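You operate a simulated robot arm through the tools that you are given. There is no shell and no other tool. Be economical: measure what you need, move in short steps, check, and stop when the job is done.

You are at the controls of a simulated robot arm. One attempt, no reset.

TASK
Put the orange peg tray on the steel top of the small winder away on the top of the green table. Switch the brake lever off. Put the small carton from the top of the green bench on the top of the steel bench. Any order will do. Set down upright: small carton. The brake lever goes to its stop.

It is judged by the outcome, as a careful person would: the job done as asked, and still so three seconds after it is handed in. It fails if anything else is knocked over, pushed out of place, dropped, spilled or broken.

THE ROBOT
A 7-joint arm with a vacuum gripper on a trunk, on a base that drives. Base frame: it is fixed to the floor where the robot stands at the start and does not move with it; the origin is under the middle of the robot, x ahead of it, y to its left, z up; the surface under the hand at the start is at about z = 0.95. Units: m, rad, N and s.
With the tool pointing down near the work surface it reaches from about 0.16 to 0.64 m from the robot's upright axis, wherever it stands. Its first joint turns from -2.007 to 2.007 rad. Places, roughly: brake lever [-2.3, -0.1, 0.9]; small carton [-2.75, -2, 0.75]; top of the green table [-2.7, -4.2, 0.8]; top of the steel bench [1.8, -4.2, 0.8]. Payload 2.55 kg.
Tool frame: the origin (TCP) lies in the middle of the cups' lips, and z points out of the cups. The gripper has 1 cup of 0.044 m across, covering 0.044 by 0.044 m (tool x, y); the bellows give 0.02 m. With the vacuum on, a cup seals on a smooth face that it is pressed against (1 to 4 N); it does not hold porous or soft things. The pull reaches 55 N.
Orientation is that of the tool frame in the base frame, as a unit quaternion [w, x, y, z]. With the cups facing straight down, the tool's x points along the base's -x, its y along +y and its z along -z.

THE INTERFACE
- The arm moves only by the tool drive_tool. Its argument "increments" is a list of rows, each a list of 7 numbers: the shift along the base's x, y, z in units of 100 mm (1.0 is 100 mm), then the turn, a rotation vector about the base's x, y, z in units of 45 degrees (1.0 is 45 degrees), then the vacuum: 1 switches it on, 0 off. In form: [[tx, ty, tz, wx, wy, wz, suction], ...]. A call has 1 to 8 rows; each row is the pose to reach, as a shift and turn from the pose commanded when the call began. A call with a number of a shift or a turn outside -1 to 1 is refused whole. Each row takes 0.2 s and may step no farther than 0.05 m and 0.15 rad from the row before; otherwise, or with a gripper value out of range, the whole call is refused. Where a pose cannot be reached the arm comes as near as it can. A force on the tool above 40 N (or 10 N above the force at the start of the call, whichever is more), or a blocked arm, ends the call early, and 0.2 s more pass. The pull builds up within a second once a cup has sealed. Time passes only in rows, and 0.2 s behind the last, so rows that repeat a pose give it time. The reply holds the time, the measured pose of the TCP, the force on the tool along the base axes and the pull of the vacuum, in the units named above and with some noise, with the torque about the TCP (base axes, N m) and any sound that the robot's microphone picked up.
- Cameras (640 x 400 px; columns grow to the right, rows downward): "scene" is now at [0.0042, 0.172, 1.7892]; the picture's right is [-0.07, -1.00, 0.00], its down [-0.86, 0.06, -0.50] and it looks along [0.50, -0.03, -0.87] (base axes); focal length 251 px, centre (320, 200). "wrist" rides on the gripper at [0.081, 0.006, -0.173] in the tool frame; the picture's right is [-0.08, 1.00, 0.00], its down [-0.89, -0.07, -0.45] and it looks along [-0.44, -0.04, 0.90] (tool axes); focal length 256 px, centre (320, 200). There is no depth. A picture from a camera that has moved, and an enlarged one, comes with that camera's place and axes in the base frame and with its lens.
- capture(camera): a new picture of that camera. It takes no simulated time.
- move_column(by): slides the trunk up (or, below 0, down) by that many m; the arm and the scene camera ride with it, the base frame stays. It gives what a move gives, with no picture.
- base_move(legs): drives the robot by 1 to 6 legs, each [ahead, left, turn to the left] in m, m and rad, along the robot's own axes; the way and the turn of a leg run together, so that a leg with both is an arc; at most 1.5 m and 3.142 rad a leg. The arm and the cameras ride along, it lands a little off, and it stops where it bumps. It gives what a move gives.
- aim_head(pan, tilt): turns the head with the scene camera to pan (to the left, within 2.705 rad either way) and tilt (down, from -0.506 to 1.204), counted from straight ahead of the robot. It gives what a move gives.
- enlarge(camera, box): a new picture of the part [left, top, right, bottom] of that camera's present view, enlarged. It takes no simulated time.
- finish_job(): hands the job in; it is judged then, once.

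Go step by step. Nothing tells you exact positions but the pictures and the camera data: compare them with the known pose of the tool, close in by small moves and look again before you grip or let go. The budget is 165 turns and 112 pictures, counting those below and the enlarged ones. Unless the task says otherwise, let go and move clear before handing in, and close with one line.

The tools are called after "Emit:" by a JSON object that holds its "name" and its "arguments". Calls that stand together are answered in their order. drive_tool: Moves the arm, as the interface text tells. Its arguments: {"type":"object","properties":{"increments":{"type":"array","items":{"type":"array","items":{"type":"number"}}}},"required":["increments"]} The other tools are called the same way: move_column (by) slides the trunk up or down; base_move (legs) drives the base; aim_head (pan, tilt) turns the head that bears the scene camera; capture (camera) takes a picture; enlarge (camera, box) takes an enlarged picture of a part of a camera's view; finish_job () hands the job in.

At the start:

```text
t: 0.0
tcp_pos: [0.4074, 0.2284, 1.1765]
tcp_rot: [0.0, 0.0, 1.0, -0.001]
ft_force: [0.4, -0.1, 0.0]
moment: [0.02, -0.01, -0.02]
pull: 0.1
trunk travel left (down, up): [-0.9, 0.09]
robot x, y, heading: [0.0016, 0.0011, 0.005]
head pan, tilt: [-0.068, 1.049]
```

scene: 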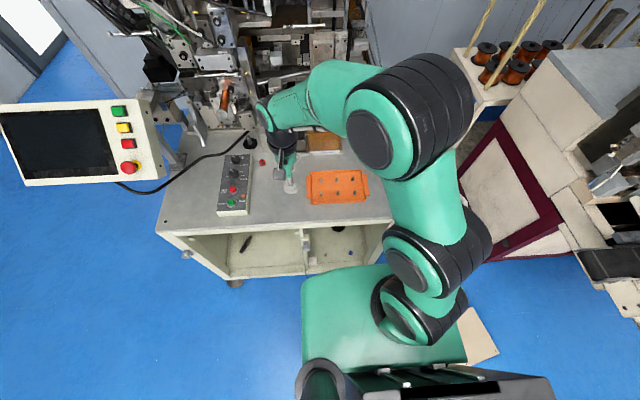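
wrist: 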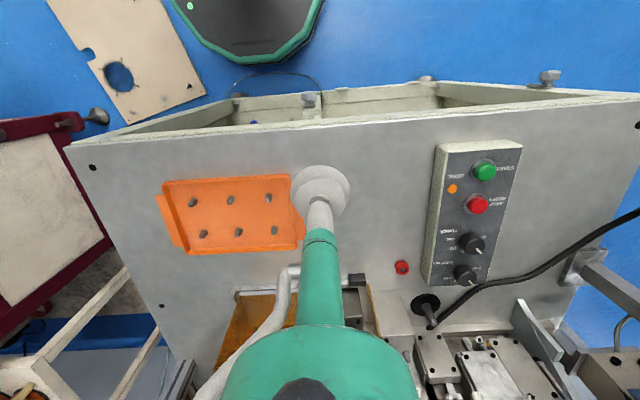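

I see the orange peg tray on the steel top, at roughly (0.53, 0.07, 0.96). I'll look closer to find a smooth place for the cup.

Emit:
{"name": "enlarge", "arguments": {"camera": "wrist", "box": [140, 150, 340, 275]}}

Emit:
{"name": "enlarge", "arguments": {"camera": "scene", "box": [260, 120, 420, 220]}}

```text
3.20 times, centred on (240, 212) of wrist
camera zoom: at [0.3261, 0.235, 1.3484], right [0.08, 1.0, 0.0], down [0.89, -0.07, 0.45], along [0.44, -0.04, -0.9], focal length 819 px, centre (576, 160)
```

zoom: 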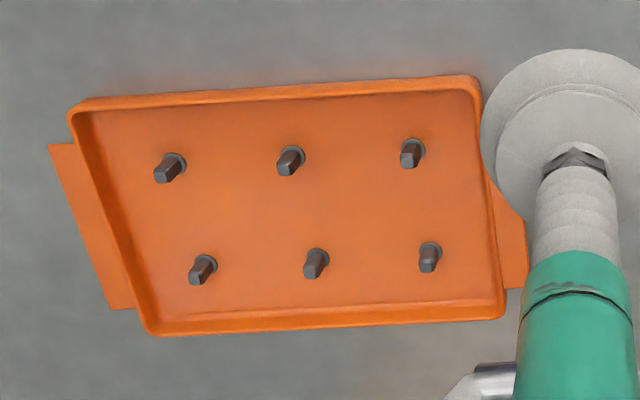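

```text
4.00 times, centred on (340, 170) of scene
camera zoom: at [0.0042, 0.172, 1.7892], right [-0.07, -1.0, 0.0], down [-0.86, 0.06, -0.5], along [0.5, -0.03, -0.87], focal length 1004 px, centre (240, 320)
```

zoom: 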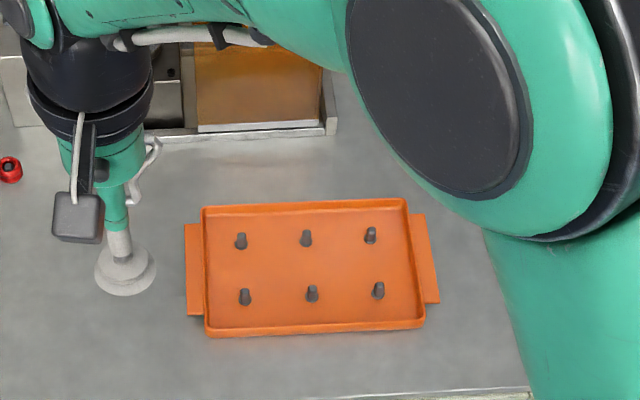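

The tray has six standing pegs about 63 mm apart, with clear flat floor at its centre, around (0.532, 0.072). Before moving, I'll survey the room.

Emit:
{"name": "aim_head", "arguments": {"pan": -1.3, "tilt": 0.45}}

Emit:
{"name": "capture", "arguments": {"camera": "scene"}}

Emit:
{"name": "aim_head", "arguments": {"pan": -2.6, "tilt": 0.45}}

Emit:
{"name": "capture", "arguments": {"camera": "scene"}}

Emit:
{"name": "aim_head", "arguments": {"pan": 2.5, "tilt": 0.45}}

Emit:
{"name": "capture", "arguments": {"camera": "scene"}}

```text
t: 1.4
tcp_pos: [0.4058, 0.2287, 1.1771]
tcp_rot: [-0.001, 0.0, 1.0, -0.001]
ft_force: [-0.5, 0.2, 0.4]
moment: [-0.01, -0.03, 0.0]
pull: 0.1
trunk travel left (down, up): [-0.9, 0.09]
robot x, y, heading: [-0.0029, 0.0009, 0.004]
head pan, tilt: [-1.3, 0.45]
```

```text
107 pictures are left
camera scene: at [-0.0375, 0.088, 1.838], right [-0.96, -0.27, 0.0], down [-0.12, 0.42, -0.9], along [0.24, -0.87, -0.44], focal length 251 px, centre (320, 200)
```

scene: 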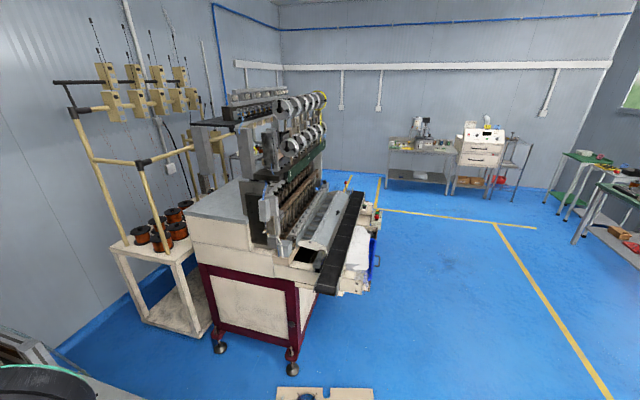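

```text
t: 2.9
tcp_pos: [0.4062, 0.2296, 1.1764]
tcp_rot: [0.0, 0.001, 1.0, 0.0]
ft_force: [-0.5, -0.8, -0.3]
moment: [0.01, 0.0, 0.02]
pull: 0.0
trunk travel left (down, up): [-0.9, 0.09]
robot x, y, heading: [-0.0013, 0.0025, 0.002]
head pan, tilt: [-2.601, 0.45]
```

```text
106 pictures are left
camera scene: at [-0.1409, 0.1291, 1.8381], right [-0.52, 0.86, 0.0], down [0.37, 0.22, -0.9], along [-0.77, -0.46, -0.44], focal length 251 px, centre (320, 200)
```

scene: 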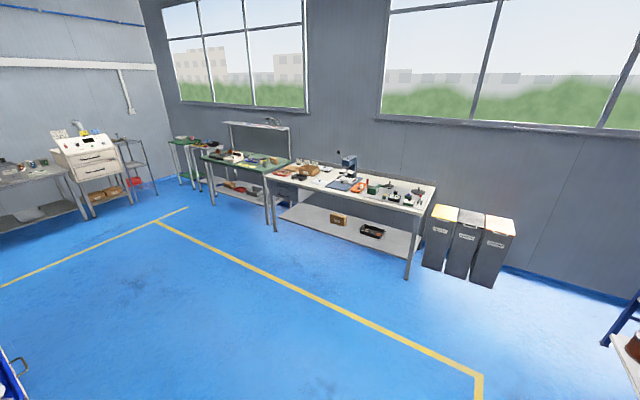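

```text
t: 6.9
tcp_pos: [0.4067, 0.2295, 1.1768]
tcp_rot: [0.0, 0.0, 1.0, 0.0]
ft_force: [-0.7, 0.7, -0.4]
moment: [0.01, -0.01, 0.03]
pull: 0.1
trunk travel left (down, up): [-0.9, 0.09]
robot x, y, heading: [0.0013, -0.0014, 0.002]
head pan, tilt: [2.499, 0.45]
```

```text
105 pictures are left
camera scene: at [-0.1357, 0.2316, 1.838], right [0.6, 0.8, 0.0], down [0.35, -0.26, -0.9], along [-0.72, 0.54, -0.44], focal length 251 px, centre (320, 200)
```

scene: 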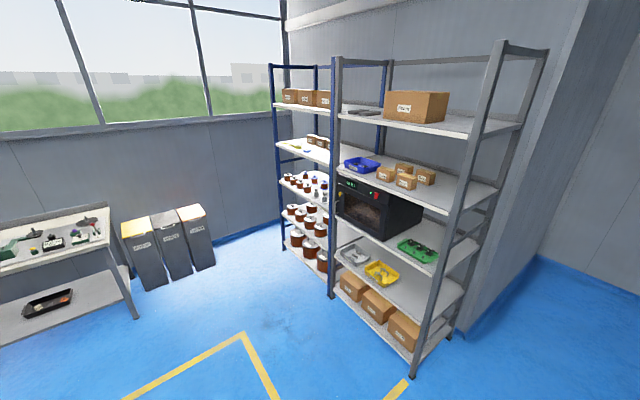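

The lever bench, green bench and green table line the window wall, and the steel bench is behind the multi-head winder. Next I move over the tray centre, come down part way and check.

Emit:
{"name": "drive_tool", "arguments": {"increments": [[0.25, -0.31, 0, 0, 0, 0, 0], [0.5, -0.62, 0, 0, 0, 0, 0], [0.75, -0.94, 0, 0, 0, 0, 0], [1.0, -1.0, 0, 0, 0, 0, 0]]}}

Emit:
{"name": "drive_tool", "arguments": {"increments": [[0.25, -0.57, 0, 0, 0, 0, 0], [0.25, -0.57, -0.45, 0, 0, 0, 0], [0.25, -0.57, -0.9, 0, 0, 0, 0], [0.25, -0.57, -0.9, 0, 0, 0, 0]]}}

Emit:
{"name": "aim_head", "arguments": {"pan": -0.068, "tilt": 1.049}}

Emit:
{"name": "capture", "arguments": {"camera": "wrist"}}

Emit:
{"name": "enlarge", "arguments": {"camera": "scene", "box": [260, 120, 420, 220]}}

```text
t: 7.9
tcp_pos: [0.5091, 0.1294, 1.1771]
tcp_rot: [-0.001, 0.0, 1.0, -0.001]
ft_force: [0.2, 0.2, -0.9]
moment: [-0.02, 0.05, -0.03]
pull: 0.0
trunk travel left (down, up): [-0.9, 0.09]
robot x, y, heading: [-0.0016, -0.0003, 0.004]
head pan, tilt: [2.499, 0.45]
```

```text
refused: row 1 steps farther than a row can; nothing moved
```

```text
t: 10.2
tcp_pos: [0.5063, 0.1289, 1.1755]
tcp_rot: [0.001, 0.0, 1.0, 0.0]
ft_force: [0.5, -0.7, 0.4]
moment: [-0.05, 0.02, 0.02]
pull: 0.1
trunk travel left (down, up): [-0.9, 0.09]
robot x, y, heading: [0.0007, -0.0019, -0.001]
head pan, tilt: [-0.068, 1.049]
```

```text
104 pictures are left
camera wrist: at [0.4263, 0.1345, 1.3487], right [0.08, 1.0, 0.0], down [0.89, -0.07, 0.45], along [0.44, -0.04, -0.9], focal length 256 px, centre (320, 200)
```

wrist: 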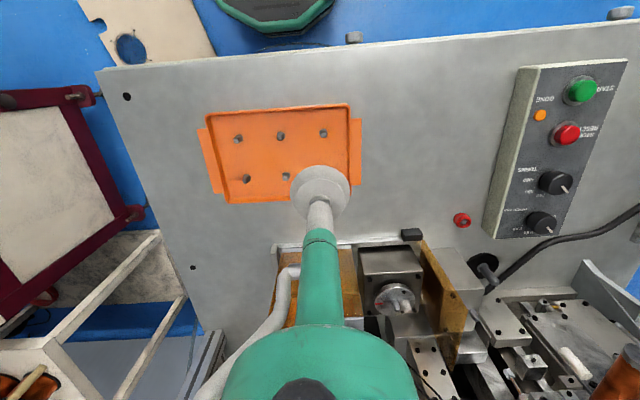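

```text
4.00 times, centred on (340, 170) of scene
camera zoom: at [0.0043, 0.172, 1.7892], right [-0.07, -1.0, 0.0], down [-0.86, 0.06, -0.5], along [0.5, -0.03, -0.87], focal length 1004 px, centre (240, 320)
```

zoom: 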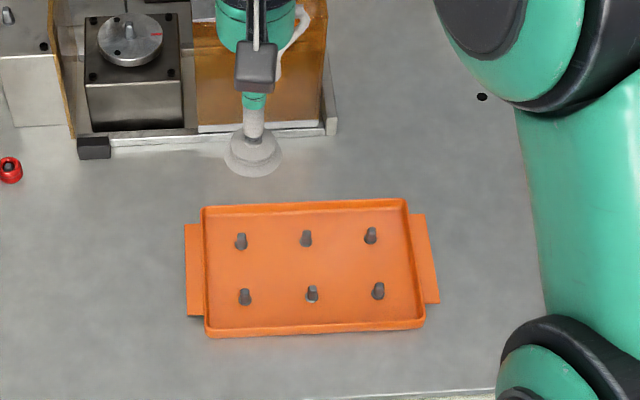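

The arm is partway and the tray estimate still holds. I continue over the centre and down to z about 1.04.

Emit:
{"name": "drive_tool", "arguments": {"increments": [[0.13, -0.29, 0, 0, 0, 0, 0], [0.25, -0.57, 0, 0, 0, 0, 0], [0.25, -0.57, -0.45, 0, 0, 0, 0], [0.25, -0.57, -0.9, 0, 0, 0, 0], [0.25, -0.57, -1.0, 0, 0, 0, 0], [0.25, -0.57, -1.0, 0, 0, 0, 0]]}}

Emit:
{"name": "enlarge", "arguments": {"camera": "wrist", "box": [200, 60, 440, 210]}}

Emit:
{"name": "enlarge", "arguments": {"camera": "scene", "box": [260, 120, 420, 220]}}

```text
t: 11.6
tcp_pos: [0.5308, 0.0713, 1.0769]
tcp_rot: [0.001, 0.0, 1.0, 0.0]
ft_force: [-0.4, 0.4, -0.1]
moment: [-0.04, 0.01, 0.02]
pull: 0.2
out of reach, approached as far as the arm can: row 2
trunk travel left (down, up): [-0.9, 0.09]
robot x, y, heading: [0.0002, 0.0033, 0.004]
head pan, tilt: [-0.068, 1.049]
```

```text
2.67 times, centred on (320, 135) of wrist
camera zoom: at [0.4507, 0.077, 1.2484], right [0.08, 1.0, 0.0], down [0.89, -0.07, 0.45], along [0.44, -0.04, -0.9], focal length 683 px, centre (320, 373)
```

zoom: 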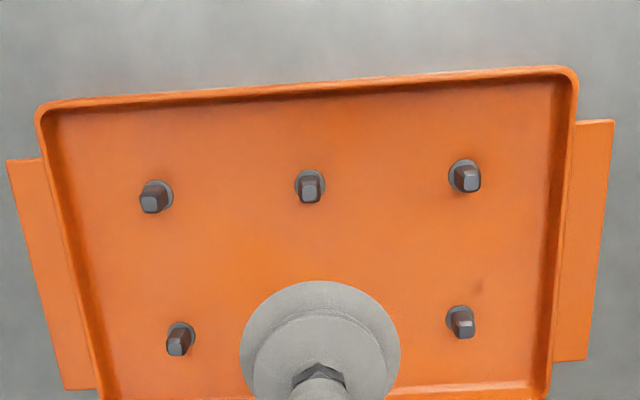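

```text
4.00 times, centred on (340, 170) of scene
camera zoom: at [0.0047, 0.172, 1.7892], right [-0.07, -1.0, 0.0], down [-0.86, 0.06, -0.5], along [0.5, -0.03, -0.87], focal length 1004 px, centre (240, 320)
```

zoom: 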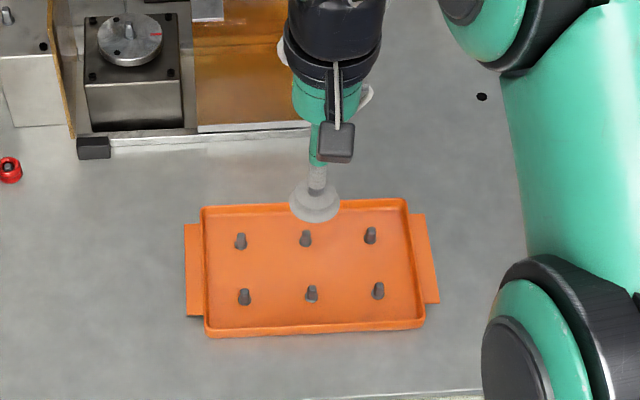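

The pegs are about 2 cm high, and the wrist view puts the centre near (0.536, 0.068). I'll descend to z = 1.0, just above the pegs, and look again.

Emit:
{"name": "drive_tool", "arguments": {"increments": [[0.04, -0.03, -0.4, 0, 0, 0, 0], [0.04, -0.03, -0.77, 0, 0, 0, 0], [0.04, -0.03, -0.77, 0, 0, 0, 0]]}}

Emit:
{"name": "enlarge", "arguments": {"camera": "wrist", "box": [200, 60, 440, 210]}}

Emit:
{"name": "enlarge", "arguments": {"camera": "scene", "box": [300, 155, 380, 205]}}

```text
t: 12.4
tcp_pos: [0.5356, 0.0684, 1.0014]
tcp_rot: [0.0, 0.0, 1.0, 0.0]
ft_force: [-0.6, -0.1, -0.5]
moment: [0.0, -0.02, -0.02]
pull: 0.0
trunk travel left (down, up): [-0.9, 0.09]
robot x, y, heading: [-0.0009, -0.0022, 0.0]
head pan, tilt: [-0.068, 1.049]
```

```text
2.67 times, centred on (320, 135) of wrist
camera zoom: at [0.4549, 0.0748, 1.1733], right [0.08, 1.0, 0.0], down [0.89, -0.07, 0.45], along [0.44, -0.04, -0.9], focal length 683 px, centre (320, 373)
```

zoom: 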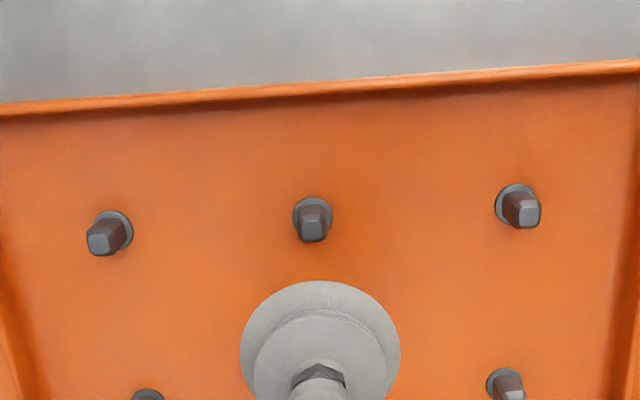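

```text
8.00 times, centred on (340, 180) of scene
camera zoom: at [0.0037, 0.1719, 1.7892], right [-0.07, -1.0, 0.0], down [-0.86, 0.06, -0.5], along [0.5, -0.03, -0.87], focal length 2008 px, centre (160, 360)
```

zoom: 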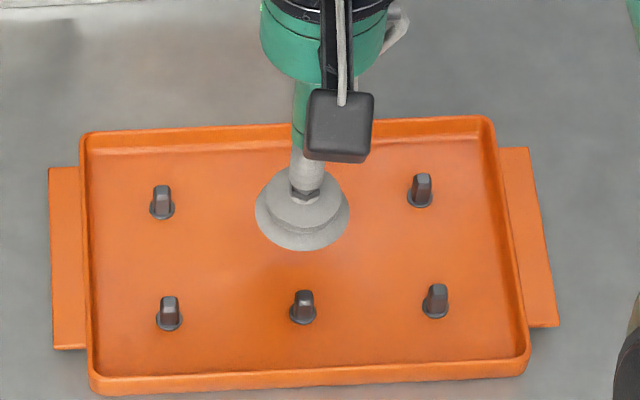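

The pegs have wide collars, so the exact centre leaves only about 2 mm around the cup. I'll shift 16 mm along y, which is still near the balance point, and descend with suction on.

Emit:
{"name": "drive_tool", "arguments": {"increments": [[0.01, 0.14, 0, 0, 0, 0, 0], [0.01, 0.14, -0.2, 0, 0, 0, 1], [0.01, 0.14, -0.36, 0, 0, 0, 1], [0.01, 0.14, -0.4, 0, 0, 0, 1], [0.01, 0.14, -0.4, 0, 0, 0, 1]]}}

Emit:
{"name": "enlarge", "arguments": {"camera": "scene", "box": [300, 155, 380, 205]}}

```text
t: 13.6
tcp_pos: [0.5372, 0.0809, 0.9589]
tcp_rot: [0.0, -0.001, 1.0, -0.001]
ft_force: [0.7, 0.8, -2.4]
moment: [0.04, -0.01, -0.03]
pull: 54.9
trunk travel left (down, up): [-0.9, 0.09]
robot x, y, heading: [-0.0003, -0.0005, 0.003]
head pan, tilt: [-0.068, 1.049]
```

```text
8.00 times, centred on (340, 180) of scene
camera zoom: at [0.0044, 0.172, 1.7891], right [-0.07, -1.0, 0.0], down [-0.86, 0.06, -0.5], along [0.5, -0.03, -0.87], focal length 2008 px, centre (160, 360)
```

zoom: 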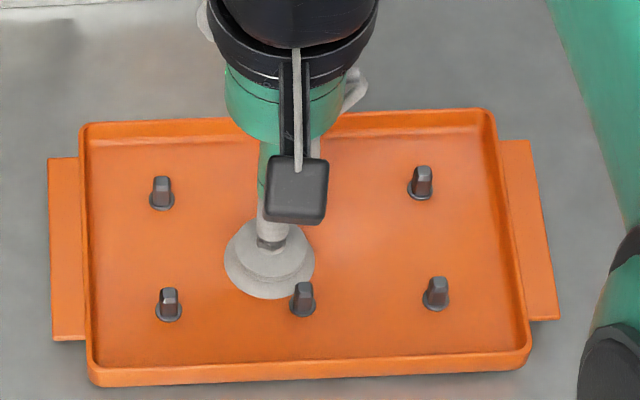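

The seal is full at 54.9. I lift slowly and check for tilt.

Emit:
{"name": "drive_tool", "arguments": {"increments": [[0, 0, 0.1, 0, 0, 0, 1], [0, 0, 0.3, 0, 0, 0, 1], [0, 0, 0.6, 0, 0, 0, 1], [0, 0, 0.8, 0, 0, 0, 1]]}}

Emit:
{"name": "capture", "arguments": {"camera": "scene"}}

```text
t: 14.6
tcp_pos: [0.5371, 0.0817, 1.0408]
tcp_rot: [0.0, 0.0, 1.0, 0.0]
ft_force: [-0.4, 0.7, -2.9]
moment: [0.04, 0.02, -0.02]
pull: 55.0
trunk travel left (down, up): [-0.9, 0.09]
robot x, y, heading: [0.0039, 0.0022, 0.002]
head pan, tilt: [-0.068, 1.049]
```

```text
97 pictures are left
camera scene: at [0.004, 0.172, 1.7891], right [-0.07, -1.0, 0.0], down [-0.86, 0.06, -0.5], along [0.5, -0.03, -0.87], focal length 251 px, centre (320, 200)
```

scene: 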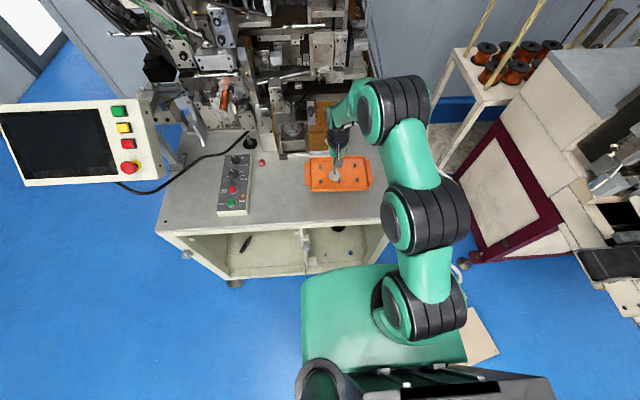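

The tray hangs level and weighs about 0.25 kg. I back away from the winder, raise and tuck the tray in, then look around again.

Emit:
{"name": "drive_tool", "arguments": {"increments": [[0, 0, 0.3, 0, 0, 0, 1], [0, 0, 0.6, 0, 0, 0, 1], [0, 0, 0.6, 0, 0, 0, 1]]}}

Emit:
{"name": "base_move", "arguments": {"legs": [[-0.7, 0, 0]]}}

Emit:
{"name": "drive_tool", "arguments": {"increments": [[-0.4, 0, 0, 0, 0, 0, 1], [-0.8, 0, 0, 0, 0, 0, 1], [-1.0, 0, 0, 0, 0, 0, 1], [-1.0, 0, 0, 0, 0, 0, 1]]}}

Emit:
{"name": "base_move", "arguments": {"legs": [[0, 0, -1.8], [1.4, 0, 0], [1.3, 0, 0]]}}

Emit:
{"name": "aim_head", "arguments": {"pan": -0.3, "tilt": 0.5}}

Emit:
{"name": "capture", "arguments": {"camera": "scene"}}

```text
t: 15.4
tcp_pos: [0.5375, 0.0807, 1.099]
tcp_rot: [0.0, 0.0, 1.0, -0.001]
ft_force: [0.6, -0.3, -2.3]
moment: [-0.01, 0.07, -0.03]
pull: 55.0
trunk travel left (down, up): [-0.9, 0.09]
robot x, y, heading: [0.0011, 0.0003, -0.001]
head pan, tilt: [-0.068, 1.049]
```

```text
t: 19.2
tcp_pos: [-0.1565, 0.0839, 1.0991]
tcp_rot: [-0.001, -0.005, 1.0, -0.001]
ft_force: [-1.0, 0.3, -1.6]
moment: [-0.03, 0.03, -0.05]
pull: 55.0
trunk travel left (down, up): [-0.9, 0.09]
robot x, y, heading: [-0.6907, -0.0061, 0.015]
head pan, tilt: [-0.068, 1.049]
```

```text
t: 20.2
tcp_pos: [-0.2577, 0.0823, 1.0983]
tcp_rot: [0.001, -0.004, 1.0, 0.0]
ft_force: [0.6, -0.6, -2.0]
moment: [0.06, 0.01, -0.02]
pull: 55.1
trunk travel left (down, up): [-0.9, 0.09]
robot x, y, heading: [-0.6938, -0.0036, 0.007]
head pan, tilt: [-0.068, 1.049]
```

```text
t: 37.6
tcp_pos: [-1.2331, -3.0959, 1.0995]
tcp_rot: [0.0, 0.778, 0.628, 0.0]
ft_force: [-0.8, 0.2, -2.7]
moment: [0.01, -0.03, -0.03]
pull: 54.8
trunk travel left (down, up): [-0.9, 0.09]
robot x, y, heading: [-1.224, -2.6534, -1.79]
head pan, tilt: [-0.068, 1.049]
```

```text
t: 38.5
tcp_pos: [-1.235, -3.096, 1.0981]
tcp_rot: [0.0, 0.778, 0.629, 0.0]
ft_force: [0.1, -0.4, -1.6]
moment: [0.02, -0.03, -0.03]
pull: 55.3
trunk travel left (down, up): [-0.9, 0.09]
robot x, y, heading: [-1.2229, -2.6517, -1.786]
head pan, tilt: [-0.3, 0.499]
```

```text
96 pictures are left
camera scene: at [-1.0832, -2.7107, 1.8335], right [-0.87, 0.49, 0.0], down [0.23, 0.42, -0.88], along [-0.43, -0.77, -0.48], focal length 251 px, centre (320, 200)
```

scene: 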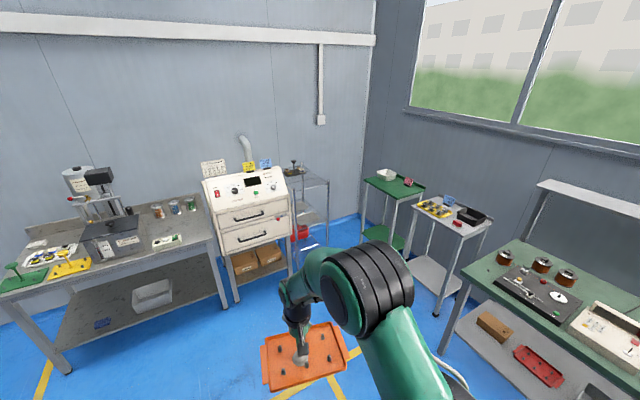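

The green table is the small one in the corner, with x about -3.05 to -2.6 and y about -4.55 to -4.05; a cart stands beside it. I zoom in on its top and look down at my own base to learn the footprint.

Emit:
{"name": "enlarge", "arguments": {"camera": "scene", "box": [280, 150, 500, 288]}}

Emit:
{"name": "aim_head", "arguments": {"pan": 0, "tilt": 1.2}}

Emit:
{"name": "capture", "arguments": {"camera": "scene"}}

```text
2.90 times, centred on (390, 219) of scene
camera zoom: at [-1.0832, -2.7107, 1.8335], right [-0.87, 0.49, 0.0], down [0.23, 0.42, -0.88], along [-0.43, -0.77, -0.48], focal length 728 px, centre (117, 145)
```

zoom: 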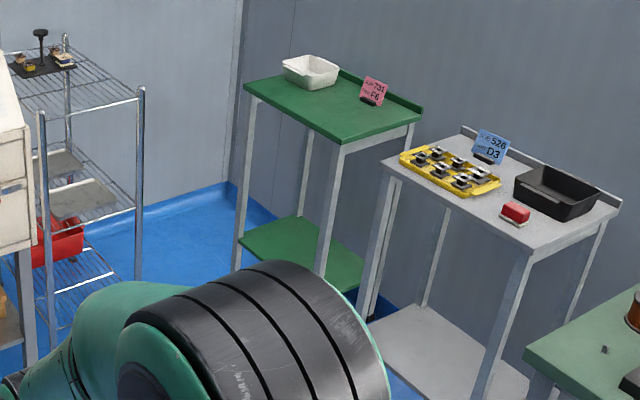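

```text
t: 39.6
tcp_pos: [-1.234, -3.0957, 1.099]
tcp_rot: [0.0, 0.778, 0.628, 0.0]
ft_force: [-0.2, -0.3, -2.2]
moment: [0.04, 0.0, -0.02]
pull: 54.7
trunk travel left (down, up): [-0.9, 0.09]
robot x, y, heading: [-1.2217, -2.6534, -1.784]
head pan, tilt: [0.0, 1.201]
```

```text
94 pictures are left
camera scene: at [-1.0505, -2.6861, 1.7799], right [-0.98, 0.21, 0.0], down [0.2, 0.91, -0.36], along [-0.08, -0.35, -0.93], focal length 251 px, centre (320, 200)
```

scene: 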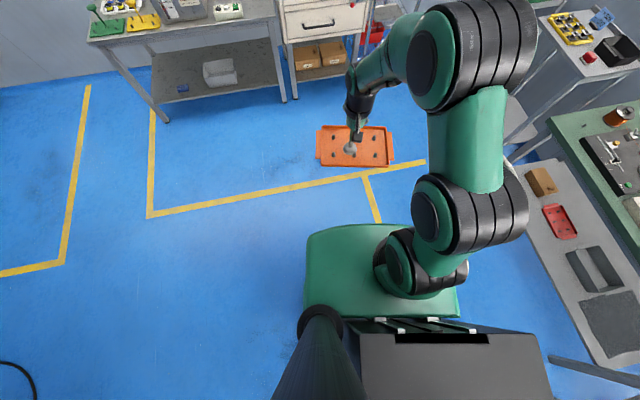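

The base is compact, about 0.3 m in radius, and the front half of the green table is free. I'll turn to face -x, drive diagonally to about (-2.15, -4.08), and look.

Emit:
{"name": "base_move", "arguments": {"legs": [[0, 0, -1.357]]}}

Emit:
{"name": "base_move", "arguments": {"legs": [[0.4, 0.75, 0]]}}

Emit:
{"name": "aim_head", "arguments": {"pan": 0, "tilt": 0.7}}

Emit:
{"name": "capture", "arguments": {"camera": "scene"}}

```text
t: 43.4
tcp_pos: [-1.6584, -2.7285, 1.0988]
tcp_rot: [-0.001, 1.0, -0.007, 0.0]
ft_force: [0.6, -0.1, -2.6]
moment: [-0.04, -0.03, -0.02]
pull: 55.1
trunk travel left (down, up): [-0.9, 0.09]
robot x, y, heading: [-1.2207, -2.6526, 3.127]
head pan, tilt: [0.0, 1.201]
```

```text
t: 48.0
tcp_pos: [-2.0761, -3.488, 1.0986]
tcp_rot: [0.001, 1.0, -0.008, 0.0]
ft_force: [0.8, 0.4, -1.9]
moment: [0.0, -0.01, -0.04]
pull: 54.7
trunk travel left (down, up): [-0.9, 0.09]
robot x, y, heading: [-1.6361, -3.4143, 3.125]
head pan, tilt: [0.0, 1.201]
```

```text
t: 48.9
tcp_pos: [-2.0747, -3.4896, 1.0992]
tcp_rot: [-0.001, 1.0, -0.007, 0.0]
ft_force: [0.1, 0.7, -3.0]
moment: [-0.04, -0.03, -0.03]
pull: 54.7
trunk travel left (down, up): [-0.9, 0.09]
robot x, y, heading: [-1.6358, -3.4152, 3.126]
head pan, tilt: [0.0, 0.7]
```

```text
93 pictures are left
camera scene: at [-1.668, -3.5907, 1.8158], right [0.02, 1.0, 0.0], down [0.64, -0.01, -0.76], along [-0.76, 0.01, -0.64], focal length 251 px, centre (320, 200)
```

scene: 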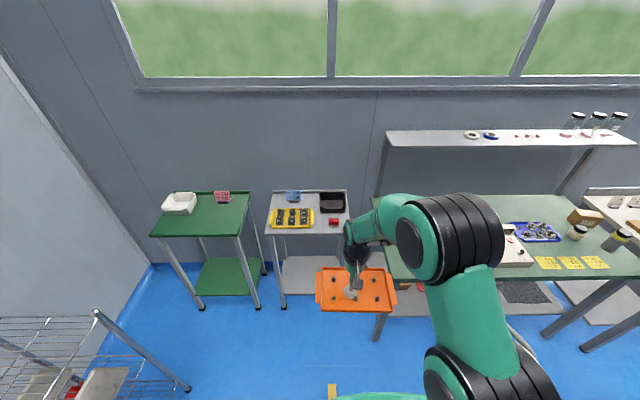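

The shelf post sits near (-2.12, -4.4), so I'll stop at about (-2.2, -3.98) and reach slightly left. Driving in two short legs.

Emit:
{"name": "base_move", "arguments": {"legs": [[0.3, 0.56, 0.015], [0.22, 0, 0]]}}

Emit:
{"name": "aim_head", "arguments": {"pan": 0.3, "tilt": 0.95}}

Emit:
{"name": "capture", "arguments": {"camera": "scene"}}

```text
t: 53.8
tcp_pos: [-2.5983, -4.0686, 1.0992]
tcp_rot: [0.001, 1.0, 0.002, 0.0]
ft_force: [-0.6, -0.3, -2.1]
moment: [-0.03, -0.05, 0.0]
pull: 55.2
trunk travel left (down, up): [-0.9, 0.09]
robot x, y, heading: [-2.1627, -3.9846, -3.138]
head pan, tilt: [0.0, 0.7]
```

```text
t: 54.6
tcp_pos: [-2.5973, -4.0693, 1.0988]
tcp_rot: [0.0, 1.0, 0.003, 0.0]
ft_force: [0.5, 0.6, -2.8]
moment: [-0.04, -0.02, -0.04]
pull: 55.2
trunk travel left (down, up): [-0.9, 0.09]
robot x, y, heading: [-2.1625, -3.988, -3.134]
head pan, tilt: [0.3, 0.949]
```

```text
92 pictures are left
camera scene: at [-2.1733, -4.1842, 1.7961], right [-0.3, 0.95, 0.0], down [0.78, 0.24, -0.58], along [-0.56, -0.17, -0.81], focal length 251 px, centre (320, 200)
```

scene: 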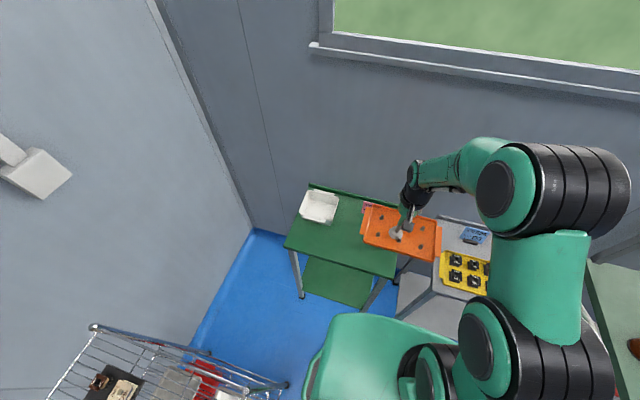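

The bin occupies the far left of the table, so the tray should go centred near (-2.68, -4.16). I move above that spot and lower partly.

Emit:
{"name": "drive_tool", "arguments": {"increments": [[-0.28, -0.36, 0, 0, 0, 0, 1], [-0.56, -0.7, 0, 0, 0, 0, 1], [-0.83, -1.0, 0, 0, 0, 0, 1], [-0.83, -1.0, -0.4, 0, 0, 0, 1], [-0.83, -1.0, -0.8, 0, 0, 0, 1], [-0.83, -1.0, -1.0, 0, 0, 0, 1], [-0.83, -1.0, -1.0, 0, 0, 0, 1]]}}

Emit:
{"name": "capture", "arguments": {"camera": "scene"}}

Emit:
{"name": "capture", "arguments": {"camera": "wrist"}}

```text
t: 56.2
tcp_pos: [-2.6831, -4.1711, 0.9988]
tcp_rot: [-0.001, 1.0, 0.002, 0.0]
ft_force: [0.1, 0.1, -2.9]
moment: [-0.03, -0.01, -0.01]
pull: 55.2
trunk travel left (down, up): [-0.9, 0.09]
robot x, y, heading: [-2.1659, -3.9842, -3.136]
head pan, tilt: [0.3, 0.949]
```

```text
91 pictures are left
camera scene: at [-2.1735, -4.1842, 1.7961], right [-0.3, 0.95, 0.0], down [0.78, 0.24, -0.58], along [-0.56, -0.17, -0.81], focal length 251 px, centre (320, 200)
```

scene: 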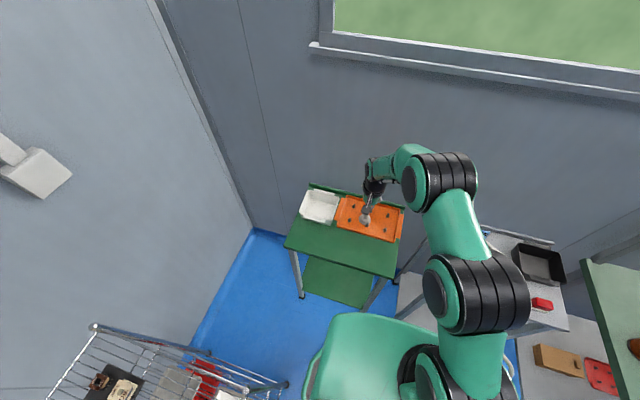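

```text
90 pictures are left
camera wrist: at [-2.6015, -4.1767, 1.1703], right [-0.07, -1.0, 0.0], down [-0.89, 0.07, 0.45], along [-0.44, 0.03, -0.9], focal length 256 px, centre (320, 200)
```

wrist: 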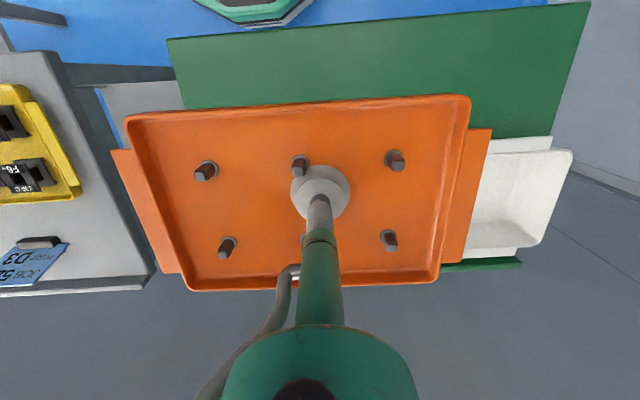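

The tray would be close to the bin, so I shift a little toward +x and +y while lowering to about z = 0.86.

Emit:
{"name": "drive_tool", "arguments": {"increments": [[0.15, 0.11, 0, 0, 0, 0, 1], [0.15, 0.11, -0.45, 0, 0, 0, 1], [0.15, 0.11, -0.9, 0, 0, 0, 1], [0.15, 0.11, -1.0, 0, 0, 0, 1]]}}

Emit:
{"name": "drive_tool", "arguments": {"increments": [[0, 0, -0.2, 0, 0, 0, 1], [0, 0, -0.4, 0, 0, 0, 1], [0, 0, -0.4, 0, 0, 0, 1]]}}

Emit:
{"name": "capture", "arguments": {"camera": "wrist"}}

Emit:
{"name": "enlarge", "arguments": {"camera": "scene", "box": [270, 160, 430, 260]}}

```text
t: 57.2
tcp_pos: [-2.6673, -4.16, 0.8997]
tcp_rot: [-0.001, 1.0, 0.003, 0.0]
ft_force: [0.8, 1.1, -1.7]
moment: [0.0, -0.02, 0.0]
pull: 55.2
trunk travel left (down, up): [-0.9, 0.09]
robot x, y, heading: [-2.1643, -3.9841, -3.138]
head pan, tilt: [0.3, 0.949]
```

```text
t: 58.0
tcp_pos: [-2.6666, -4.158, 0.8588]
tcp_rot: [0.0, 1.0, 0.002, 0.0]
ft_force: [-0.8, -0.2, -2.6]
moment: [-0.03, -0.02, 0.0]
pull: 54.6
trunk travel left (down, up): [-0.9, 0.09]
robot x, y, heading: [-2.1592, -3.984, -3.136]
head pan, tilt: [0.3, 0.949]
```

```text
89 pictures are left
camera wrist: at [-2.5852, -4.1649, 1.0304], right [-0.07, -1.0, 0.0], down [-0.89, 0.07, 0.45], along [-0.44, 0.03, -0.9], focal length 256 px, centre (320, 200)
```

wrist: 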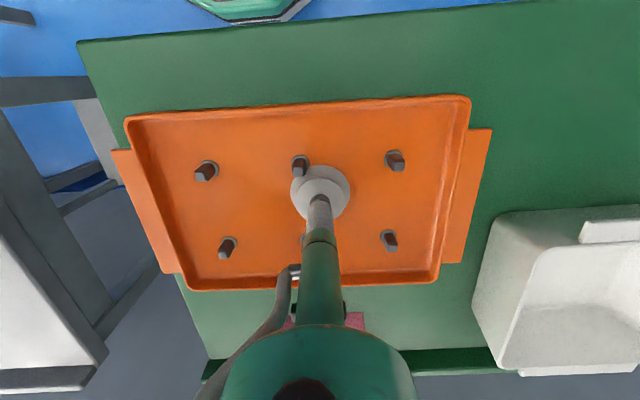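

```text
4.00 times, centred on (350, 210) of scene
camera zoom: at [-2.1734, -4.1842, 1.7961], right [-0.3, 0.95, 0.0], down [0.78, 0.24, -0.58], along [-0.56, -0.17, -0.81], focal length 1004 px, centre (200, 160)
```

zoom: 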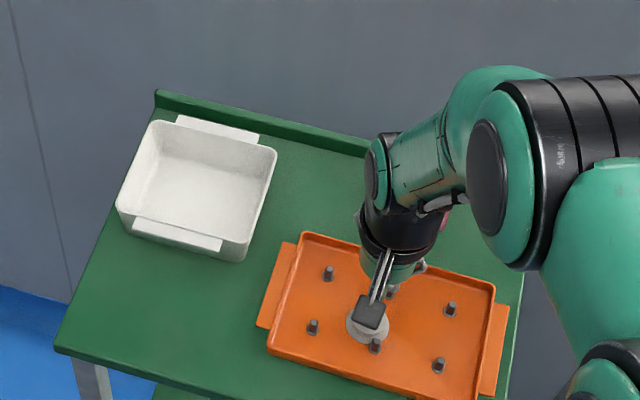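

At this height there is clear room to the bin, while the right handle is near the table edge. I shift 20 mm toward -y and 15 mm toward -x, then lower in small steps.

Emit:
{"name": "drive_tool", "arguments": {"increments": [[-0.15, -0.2, 0, 0, 0, 0, 1], [-0.15, -0.2, -0.15, 0, 0, 0, 1], [-0.15, -0.2, -0.3, 0, 0, 0, 1], [-0.15, -0.2, -0.35, 0, 0, 0, 1], [-0.15, -0.2, -0.35, 0, 0, 0, 1]]}}

Emit:
{"name": "enlarge", "arguments": {"camera": "scene", "box": [270, 160, 430, 260]}}

Emit:
{"name": "capture", "arguments": {"camera": "wrist"}}

```text
t: 58.8
tcp_pos: [-2.678, -4.1784, 0.8431]
tcp_rot: [0.0, 1.0, 0.002, 0.001]
ft_force: [18.1, 6.7, 32.3]
moment: [0.27, 0.44, -0.19]
pull: 54.9
trunk travel left (down, up): [-0.9, 0.09]
robot x, y, heading: [-2.1598, -3.9847, -3.138]
head pan, tilt: [0.3, 0.949]
stopped in row 3: the force on the tool passed its limit at 42 N (the readings are from after the stop); the commanded pose is now the measured one
```

```text
4.00 times, centred on (350, 210) of scene
camera zoom: at [-2.1676, -4.1823, 1.797], right [-0.3, 0.95, 0.0], down [0.77, 0.24, -0.58], along [-0.56, -0.18, -0.81], focal length 1004 px, centre (200, 160)
```

zoom: 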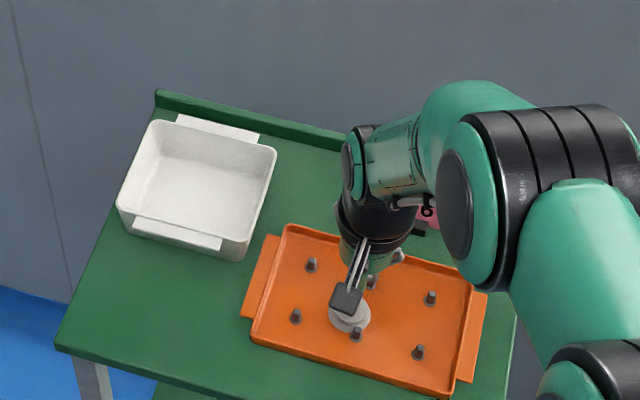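

```text
86 pictures are left
camera wrist: at [-2.5981, -4.1848, 1.014], right [-0.07, -1.0, 0.0], down [-0.89, 0.06, 0.44], along [-0.44, 0.03, -0.9], focal length 256 px, centre (320, 200)
```

wrist: 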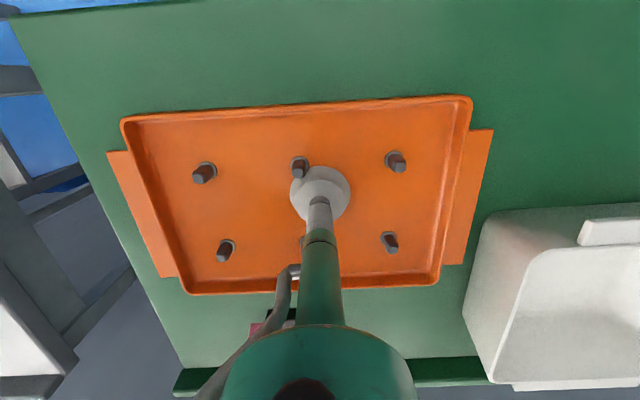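

The tray has touched the table at TCP z of about 0.843, with some excess force. I relax upward a few millimetres and read the force before releasing.

Emit:
{"name": "drive_tool", "arguments": {"increments": [[0, 0, 0.03, 0, 0, 0, 1], [0, 0, 0.03, 0, 0, 0, 1]]}}

```text
t: 59.4
tcp_pos: [-2.6798, -4.1784, 0.8412]
tcp_rot: [0.0, 1.0, 0.003, 0.001]
ft_force: [12.2, 3.5, 9.2]
moment: [0.22, 0.32, -0.07]
pull: 54.7
trunk travel left (down, up): [-0.9, 0.09]
robot x, y, heading: [-2.1654, -3.9892, -3.136]
head pan, tilt: [0.3, 0.949]
```

Emit:
{"name": "drive_tool", "arguments": {"increments": [[0, 0, 0.02, 0, 0, 0, 1], [0, 0, 0.04, 0, 0, 0, 1], [0, 0, 0.04, 0, 0, 0, 1]]}}

Emit:
{"name": "enlarge", "arguments": {"camera": "scene", "box": [310, 180, 430, 255]}}

```text
t: 60.2
tcp_pos: [-2.6831, -4.18, 0.8425]
tcp_rot: [-0.001, 1.0, 0.004, 0.003]
ft_force: [1.6, 0.6, -23.3]
moment: [0.08, 0.29, -0.08]
pull: 54.4
trunk travel left (down, up): [-0.9, 0.09]
robot x, y, heading: [-2.1638, -3.9854, -3.136]
head pan, tilt: [0.3, 0.949]
```

```text
5.33 times, centred on (370, 218) of scene
camera zoom: at [-2.1762, -4.1854, 1.7957], right [-0.3, 0.95, 0.0], down [0.78, 0.24, -0.58], along [-0.55, -0.17, -0.81], focal length 1339 px, centre (53, 107)
```

zoom: 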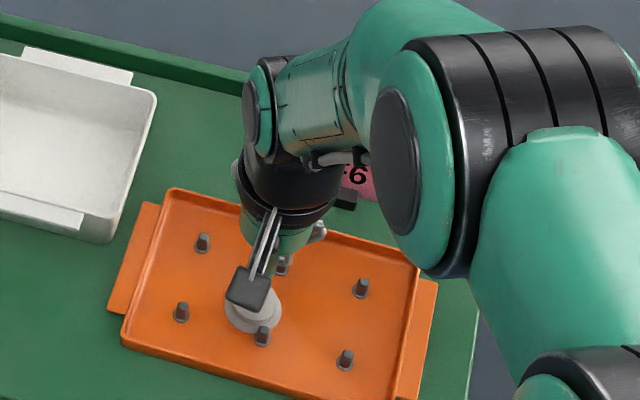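

The force reads oddly downward now. I hold still briefly to read it once settled.

Emit:
{"name": "drive_tool", "arguments": {"increments": [[0, 0, 0, 0, 0, 0, 1], [0, 0, 0, 0, 0, 0, 1], [0, 0, 0, 0, 0, 0, 1]]}}

Emit:
{"name": "capture", "arguments": {"camera": "scene"}}

```text
t: 61.0
tcp_pos: [-2.684, -4.1801, 0.8445]
tcp_rot: [0.001, 1.0, 0.003, 0.0]
ft_force: [3.7, 2.7, -14.9]
moment: [0.13, 0.11, -0.05]
pull: 54.6
trunk travel left (down, up): [-0.9, 0.09]
robot x, y, heading: [-2.166, -3.9842, -3.135]
head pan, tilt: [0.3, 0.949]
```

```text
84 pictures are left
camera scene: at [-2.1746, -4.1847, 1.7961], right [-0.3, 0.95, 0.0], down [0.78, 0.24, -0.58], along [-0.55, -0.17, -0.81], focal length 251 px, centre (320, 200)
```

scene: 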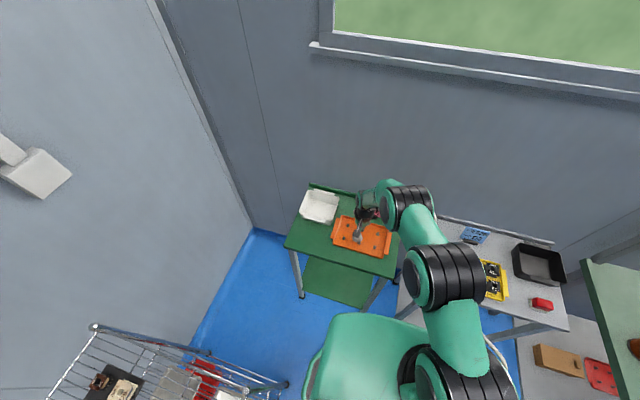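

Emit:
{"name": "drive_tool", "arguments": {"increments": [[0, 0, 0, 0, 0, 0, 1], [0, 0, 0, 0, 0, 0, 1], [0, 0, 0, 0, 0, 0, 1], [0, 0, 0, 0, 0, 0, 1]]}}

Emit:
{"name": "enlarge", "arguments": {"camera": "scene", "box": [310, 180, 430, 255]}}

```text
t: 62.0
tcp_pos: [-2.6842, -4.1805, 0.8453]
tcp_rot: [0.0, 1.0, 0.003, -0.001]
ft_force: [2.4, 3.0, -9.2]
moment: [0.13, 0.12, 0.0]
pull: 54.3
trunk travel left (down, up): [-0.9, 0.09]
robot x, y, heading: [-2.1643, -3.986, -3.136]
head pan, tilt: [0.3, 0.949]
```

```text
5.33 times, centred on (370, 218) of scene
camera zoom: at [-2.1738, -4.1843, 1.7961], right [-0.3, 0.95, 0.0], down [0.78, 0.24, -0.58], along [-0.55, -0.17, -0.81], focal length 1339 px, centre (53, 107)
```

zoom: 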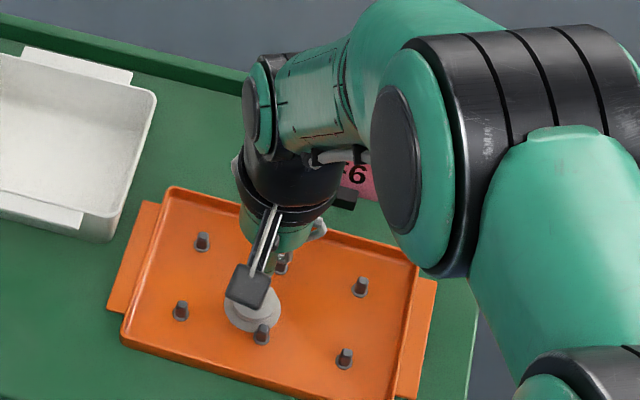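

The force is settling as the tray hangs at the table surface. I lower 1.5 mm, switch off the vacuum, then rise.

Emit:
{"name": "drive_tool", "arguments": {"increments": [[0, 0, -0.015, 0, 0, 0, 1], [0, 0, -0.015, 0, 0, 0, 0], [0, 0, -0.015, 0, 0, 0, 0], [0, 0, -0.015, 0, 0, 0, 0], [0, 0, 0.02, 0, 0, 0, 0], [0, 0, 0.06, 0, 0, 0, 0]]}}

Emit:
{"name": "drive_tool", "arguments": {"increments": [[0, 0, 0.3, 0, 0, 0, 0], [0, 0, 0.7, 0, 0, 0, 0], [0, 0, 1.0, 0, 0, 0, 0]]}}

Emit:
{"name": "capture", "arguments": {"camera": "wrist"}}

Emit:
{"name": "enlarge", "arguments": {"camera": "scene", "box": [270, 160, 430, 260]}}

```text
t: 63.4
tcp_pos: [-2.684, -4.1796, 0.8499]
tcp_rot: [0.0, 1.0, 0.002, 0.0]
ft_force: [0.8, -0.4, 0.3]
moment: [0.04, 0.0, -0.02]
pull: 0.0
trunk travel left (down, up): [-0.9, 0.09]
robot x, y, heading: [-2.1613, -3.9882, -3.134]
head pan, tilt: [0.3, 0.949]
```

```text
t: 64.2
tcp_pos: [-2.6823, -4.1779, 0.9497]
tcp_rot: [0.0, 1.0, 0.002, 0.0]
ft_force: [0.6, 0.7, 0.4]
moment: [-0.01, 0.02, 0.01]
pull: 0.0
trunk travel left (down, up): [-0.9, 0.09]
robot x, y, heading: [-2.1651, -3.9883, -3.138]
head pan, tilt: [0.3, 0.949]
```

```text
82 pictures are left
camera wrist: at [-2.6017, -4.1856, 1.1216], right [-0.07, -1.0, 0.0], down [-0.89, 0.07, 0.45], along [-0.45, 0.03, -0.89], focal length 256 px, centre (320, 200)
```

wrist: 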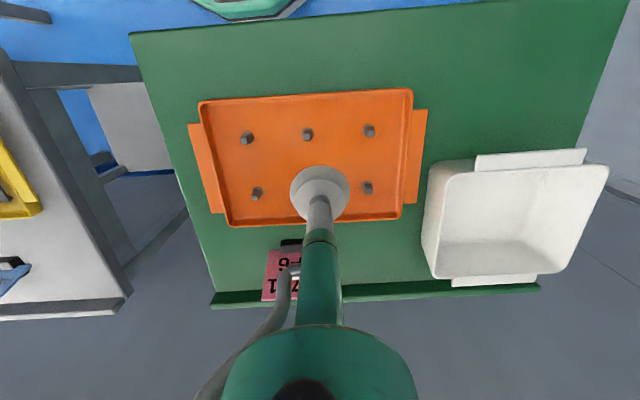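

```text
4.00 times, centred on (350, 210) of scene
camera zoom: at [-2.1729, -4.1841, 1.7961], right [-0.3, 0.95, 0.0], down [0.78, 0.24, -0.58], along [-0.56, -0.18, -0.81], focal length 1004 px, centre (200, 160)
```

zoom: 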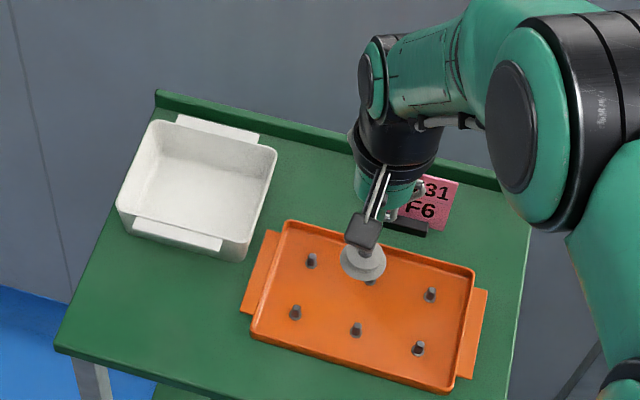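

The tray sits flat on the green table with everything else undisturbed. I raise, back off, and drive along the aisle to the lever bench at y ≈ -0.1.

Emit:
{"name": "drive_tool", "arguments": {"increments": [[0, 0, 0.5, 0, 0, 0, 0], [0.4, 0, 0.8, 0, 0, 0, 0], [0.8, 0.2, 1.0, 0, 0, 0, 0], [1.0, 0.6, 1.0, 0, 0, 0, 0], [1.0, 1.0, 1.0, 0, 0, 0, 0]]}}

Emit:
{"name": "base_move", "arguments": {"legs": [[-0.6, 0, 0], [0, -1.4, 0], [0, -1.3, 0]]}}

Emit:
{"name": "aim_head", "arguments": {"pan": -0.5, "tilt": 0.7}}

Emit:
{"name": "capture", "arguments": {"camera": "scene"}}

```text
t: 65.4
tcp_pos: [-2.5833, -4.0754, 1.0518]
tcp_rot: [0.001, 1.0, 0.003, 0.001]
ft_force: [0.1, 0.0, -0.2]
moment: [-0.03, 0.01, 0.0]
pull: 0.0
trunk travel left (down, up): [-0.9, 0.09]
robot x, y, heading: [-2.1635, -3.9826, -3.135]
head pan, tilt: [0.3, 0.949]
```

```text
t: 81.5
tcp_pos: [-1.9888, -1.3653, 1.0519]
tcp_rot: [0.0, 1.0, -0.002, 0.0]
ft_force: [0.3, -0.4, -0.6]
moment: [0.02, 0.0, 0.0]
pull: 0.1
trunk travel left (down, up): [-0.9, 0.09]
robot x, y, heading: [-1.566, -1.2798, 3.138]
head pan, tilt: [0.3, 0.949]
```

```text
t: 82.6
tcp_pos: [-1.99, -1.3661, 1.0512]
tcp_rot: [0.001, 1.0, -0.002, 0.0]
ft_force: [0.9, 0.7, 0.7]
moment: [0.02, -0.01, -0.01]
pull: 0.1
trunk travel left (down, up): [-0.9, 0.09]
robot x, y, heading: [-1.5698, -1.2767, 3.14]
head pan, tilt: [-0.499, 0.7]
```

```text
80 pictures are left
camera scene: at [-1.585, -1.4141, 1.8159], right [0.48, 0.88, 0.0], down [0.56, -0.31, -0.76], along [-0.67, 0.37, -0.64], focal length 251 px, centre (320, 200)
```

scene: 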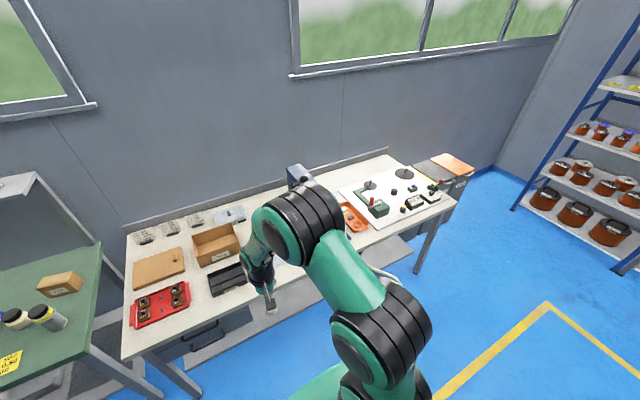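

The carton is visible at the green bench's near end, and the lever unit is on the white panel at the far end of the white bench. I drive 1.1 m further and look.

Emit:
{"name": "base_move", "arguments": {"legs": [[0, -1.15, 0]]}}

Emit:
{"name": "aim_head", "arguments": {"pan": 0, "tilt": 0.9}}

Emit:
{"name": "capture", "arguments": {"camera": "scene"}}

Emit:
{"name": "capture", "arguments": {"camera": "wrist"}}

```text
t: 88.4
tcp_pos: [-1.9899, -0.2294, 1.0518]
tcp_rot: [0.0, 1.0, 0.002, 0.0]
ft_force: [0.3, 0.0, 0.2]
moment: [-0.02, -0.01, -0.02]
pull: 0.1
trunk travel left (down, up): [-0.9, 0.09]
robot x, y, heading: [-1.5702, -0.1375, -3.136]
head pan, tilt: [-0.499, 0.7]
```

```text
t: 89.3
tcp_pos: [-1.9899, -0.2295, 1.052]
tcp_rot: [0.0, 1.0, 0.004, 0.0]
ft_force: [0.5, 0.4, -0.4]
moment: [-0.01, 0.03, 0.03]
pull: 0.0
trunk travel left (down, up): [-0.9, 0.09]
robot x, y, heading: [-1.5713, -0.1393, -3.137]
head pan, tilt: [0.0, 0.901]
```

```text
79 pictures are left
camera scene: at [-1.5856, -0.3149, 1.7997], right [-0.01, 1.0, 0.0], down [0.78, 0.0, -0.62], along [-0.62, 0.0, -0.78], focal length 251 px, centre (320, 200)
```

scene: 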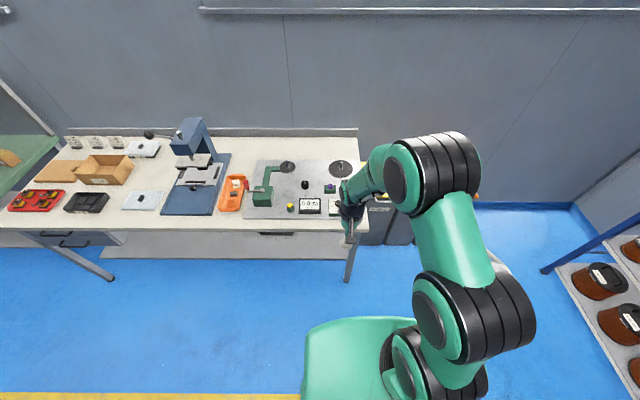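

```text
78 pictures are left
camera wrist: at [-1.9089, -0.2361, 1.2232], right [-0.07, -1.0, 0.0], down [-0.89, 0.06, 0.45], along [-0.44, 0.03, -0.9], focal length 256 px, centre (320, 200)
```

wrist: 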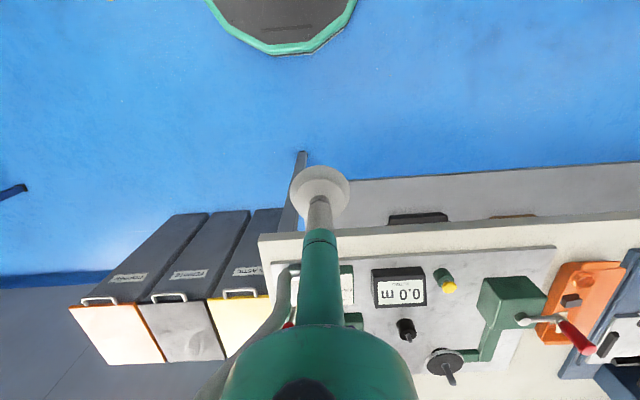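

A wire-length counter panel is here; part of it is hidden behind the arm. I swing the tool aside toward -y to see the lever.

Emit:
{"name": "drive_tool", "arguments": {"increments": [[0, -0.4, 0.3, 0, 0, 0, 0], [0.2, -0.8, 0.6, 0, 0, 0, 0], [0.4, -1.0, 0.8, 0, 0, 0, 0]]}}

Emit:
{"name": "drive_tool", "arguments": {"increments": [[0.2, -0.4, 0, 0, 0, 0, 0], [0.4, -0.8, 0, 0, 0, 0, 0], [0.4, -1.0, 0, 0, 0, 0, 0]]}}

Emit:
{"name": "capture", "arguments": {"camera": "scene"}}

```text
refused: row 2 steps farther than a row can; nothing moved
```

```text
t: 90.1
tcp_pos: [-1.9494, -0.33, 1.0498]
tcp_rot: [0.0, 1.0, 0.003, 0.001]
ft_force: [0.4, 0.0, -0.7]
moment: [0.01, 0.0, 0.02]
pull: 0.0
trunk travel left (down, up): [-0.9, 0.09]
robot x, y, heading: [-1.5672, -0.1387, -3.141]
head pan, tilt: [0.0, 0.901]
```

```text
77 pictures are left
camera scene: at [-1.5864, -0.3155, 1.7997], right [-0.01, 1.0, 0.0], down [0.78, 0.0, -0.62], along [-0.62, 0.0, -0.78], focal length 251 px, centre (320, 200)
```

scene: 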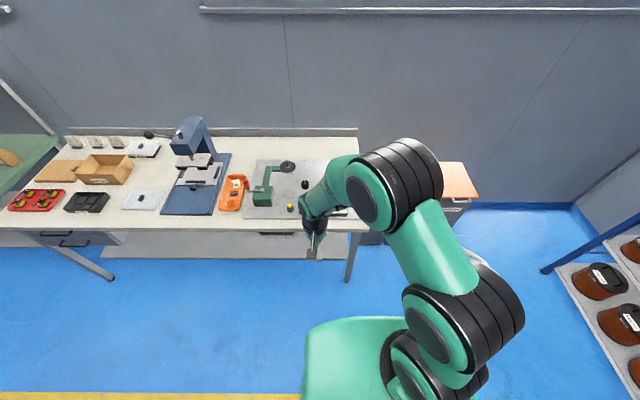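

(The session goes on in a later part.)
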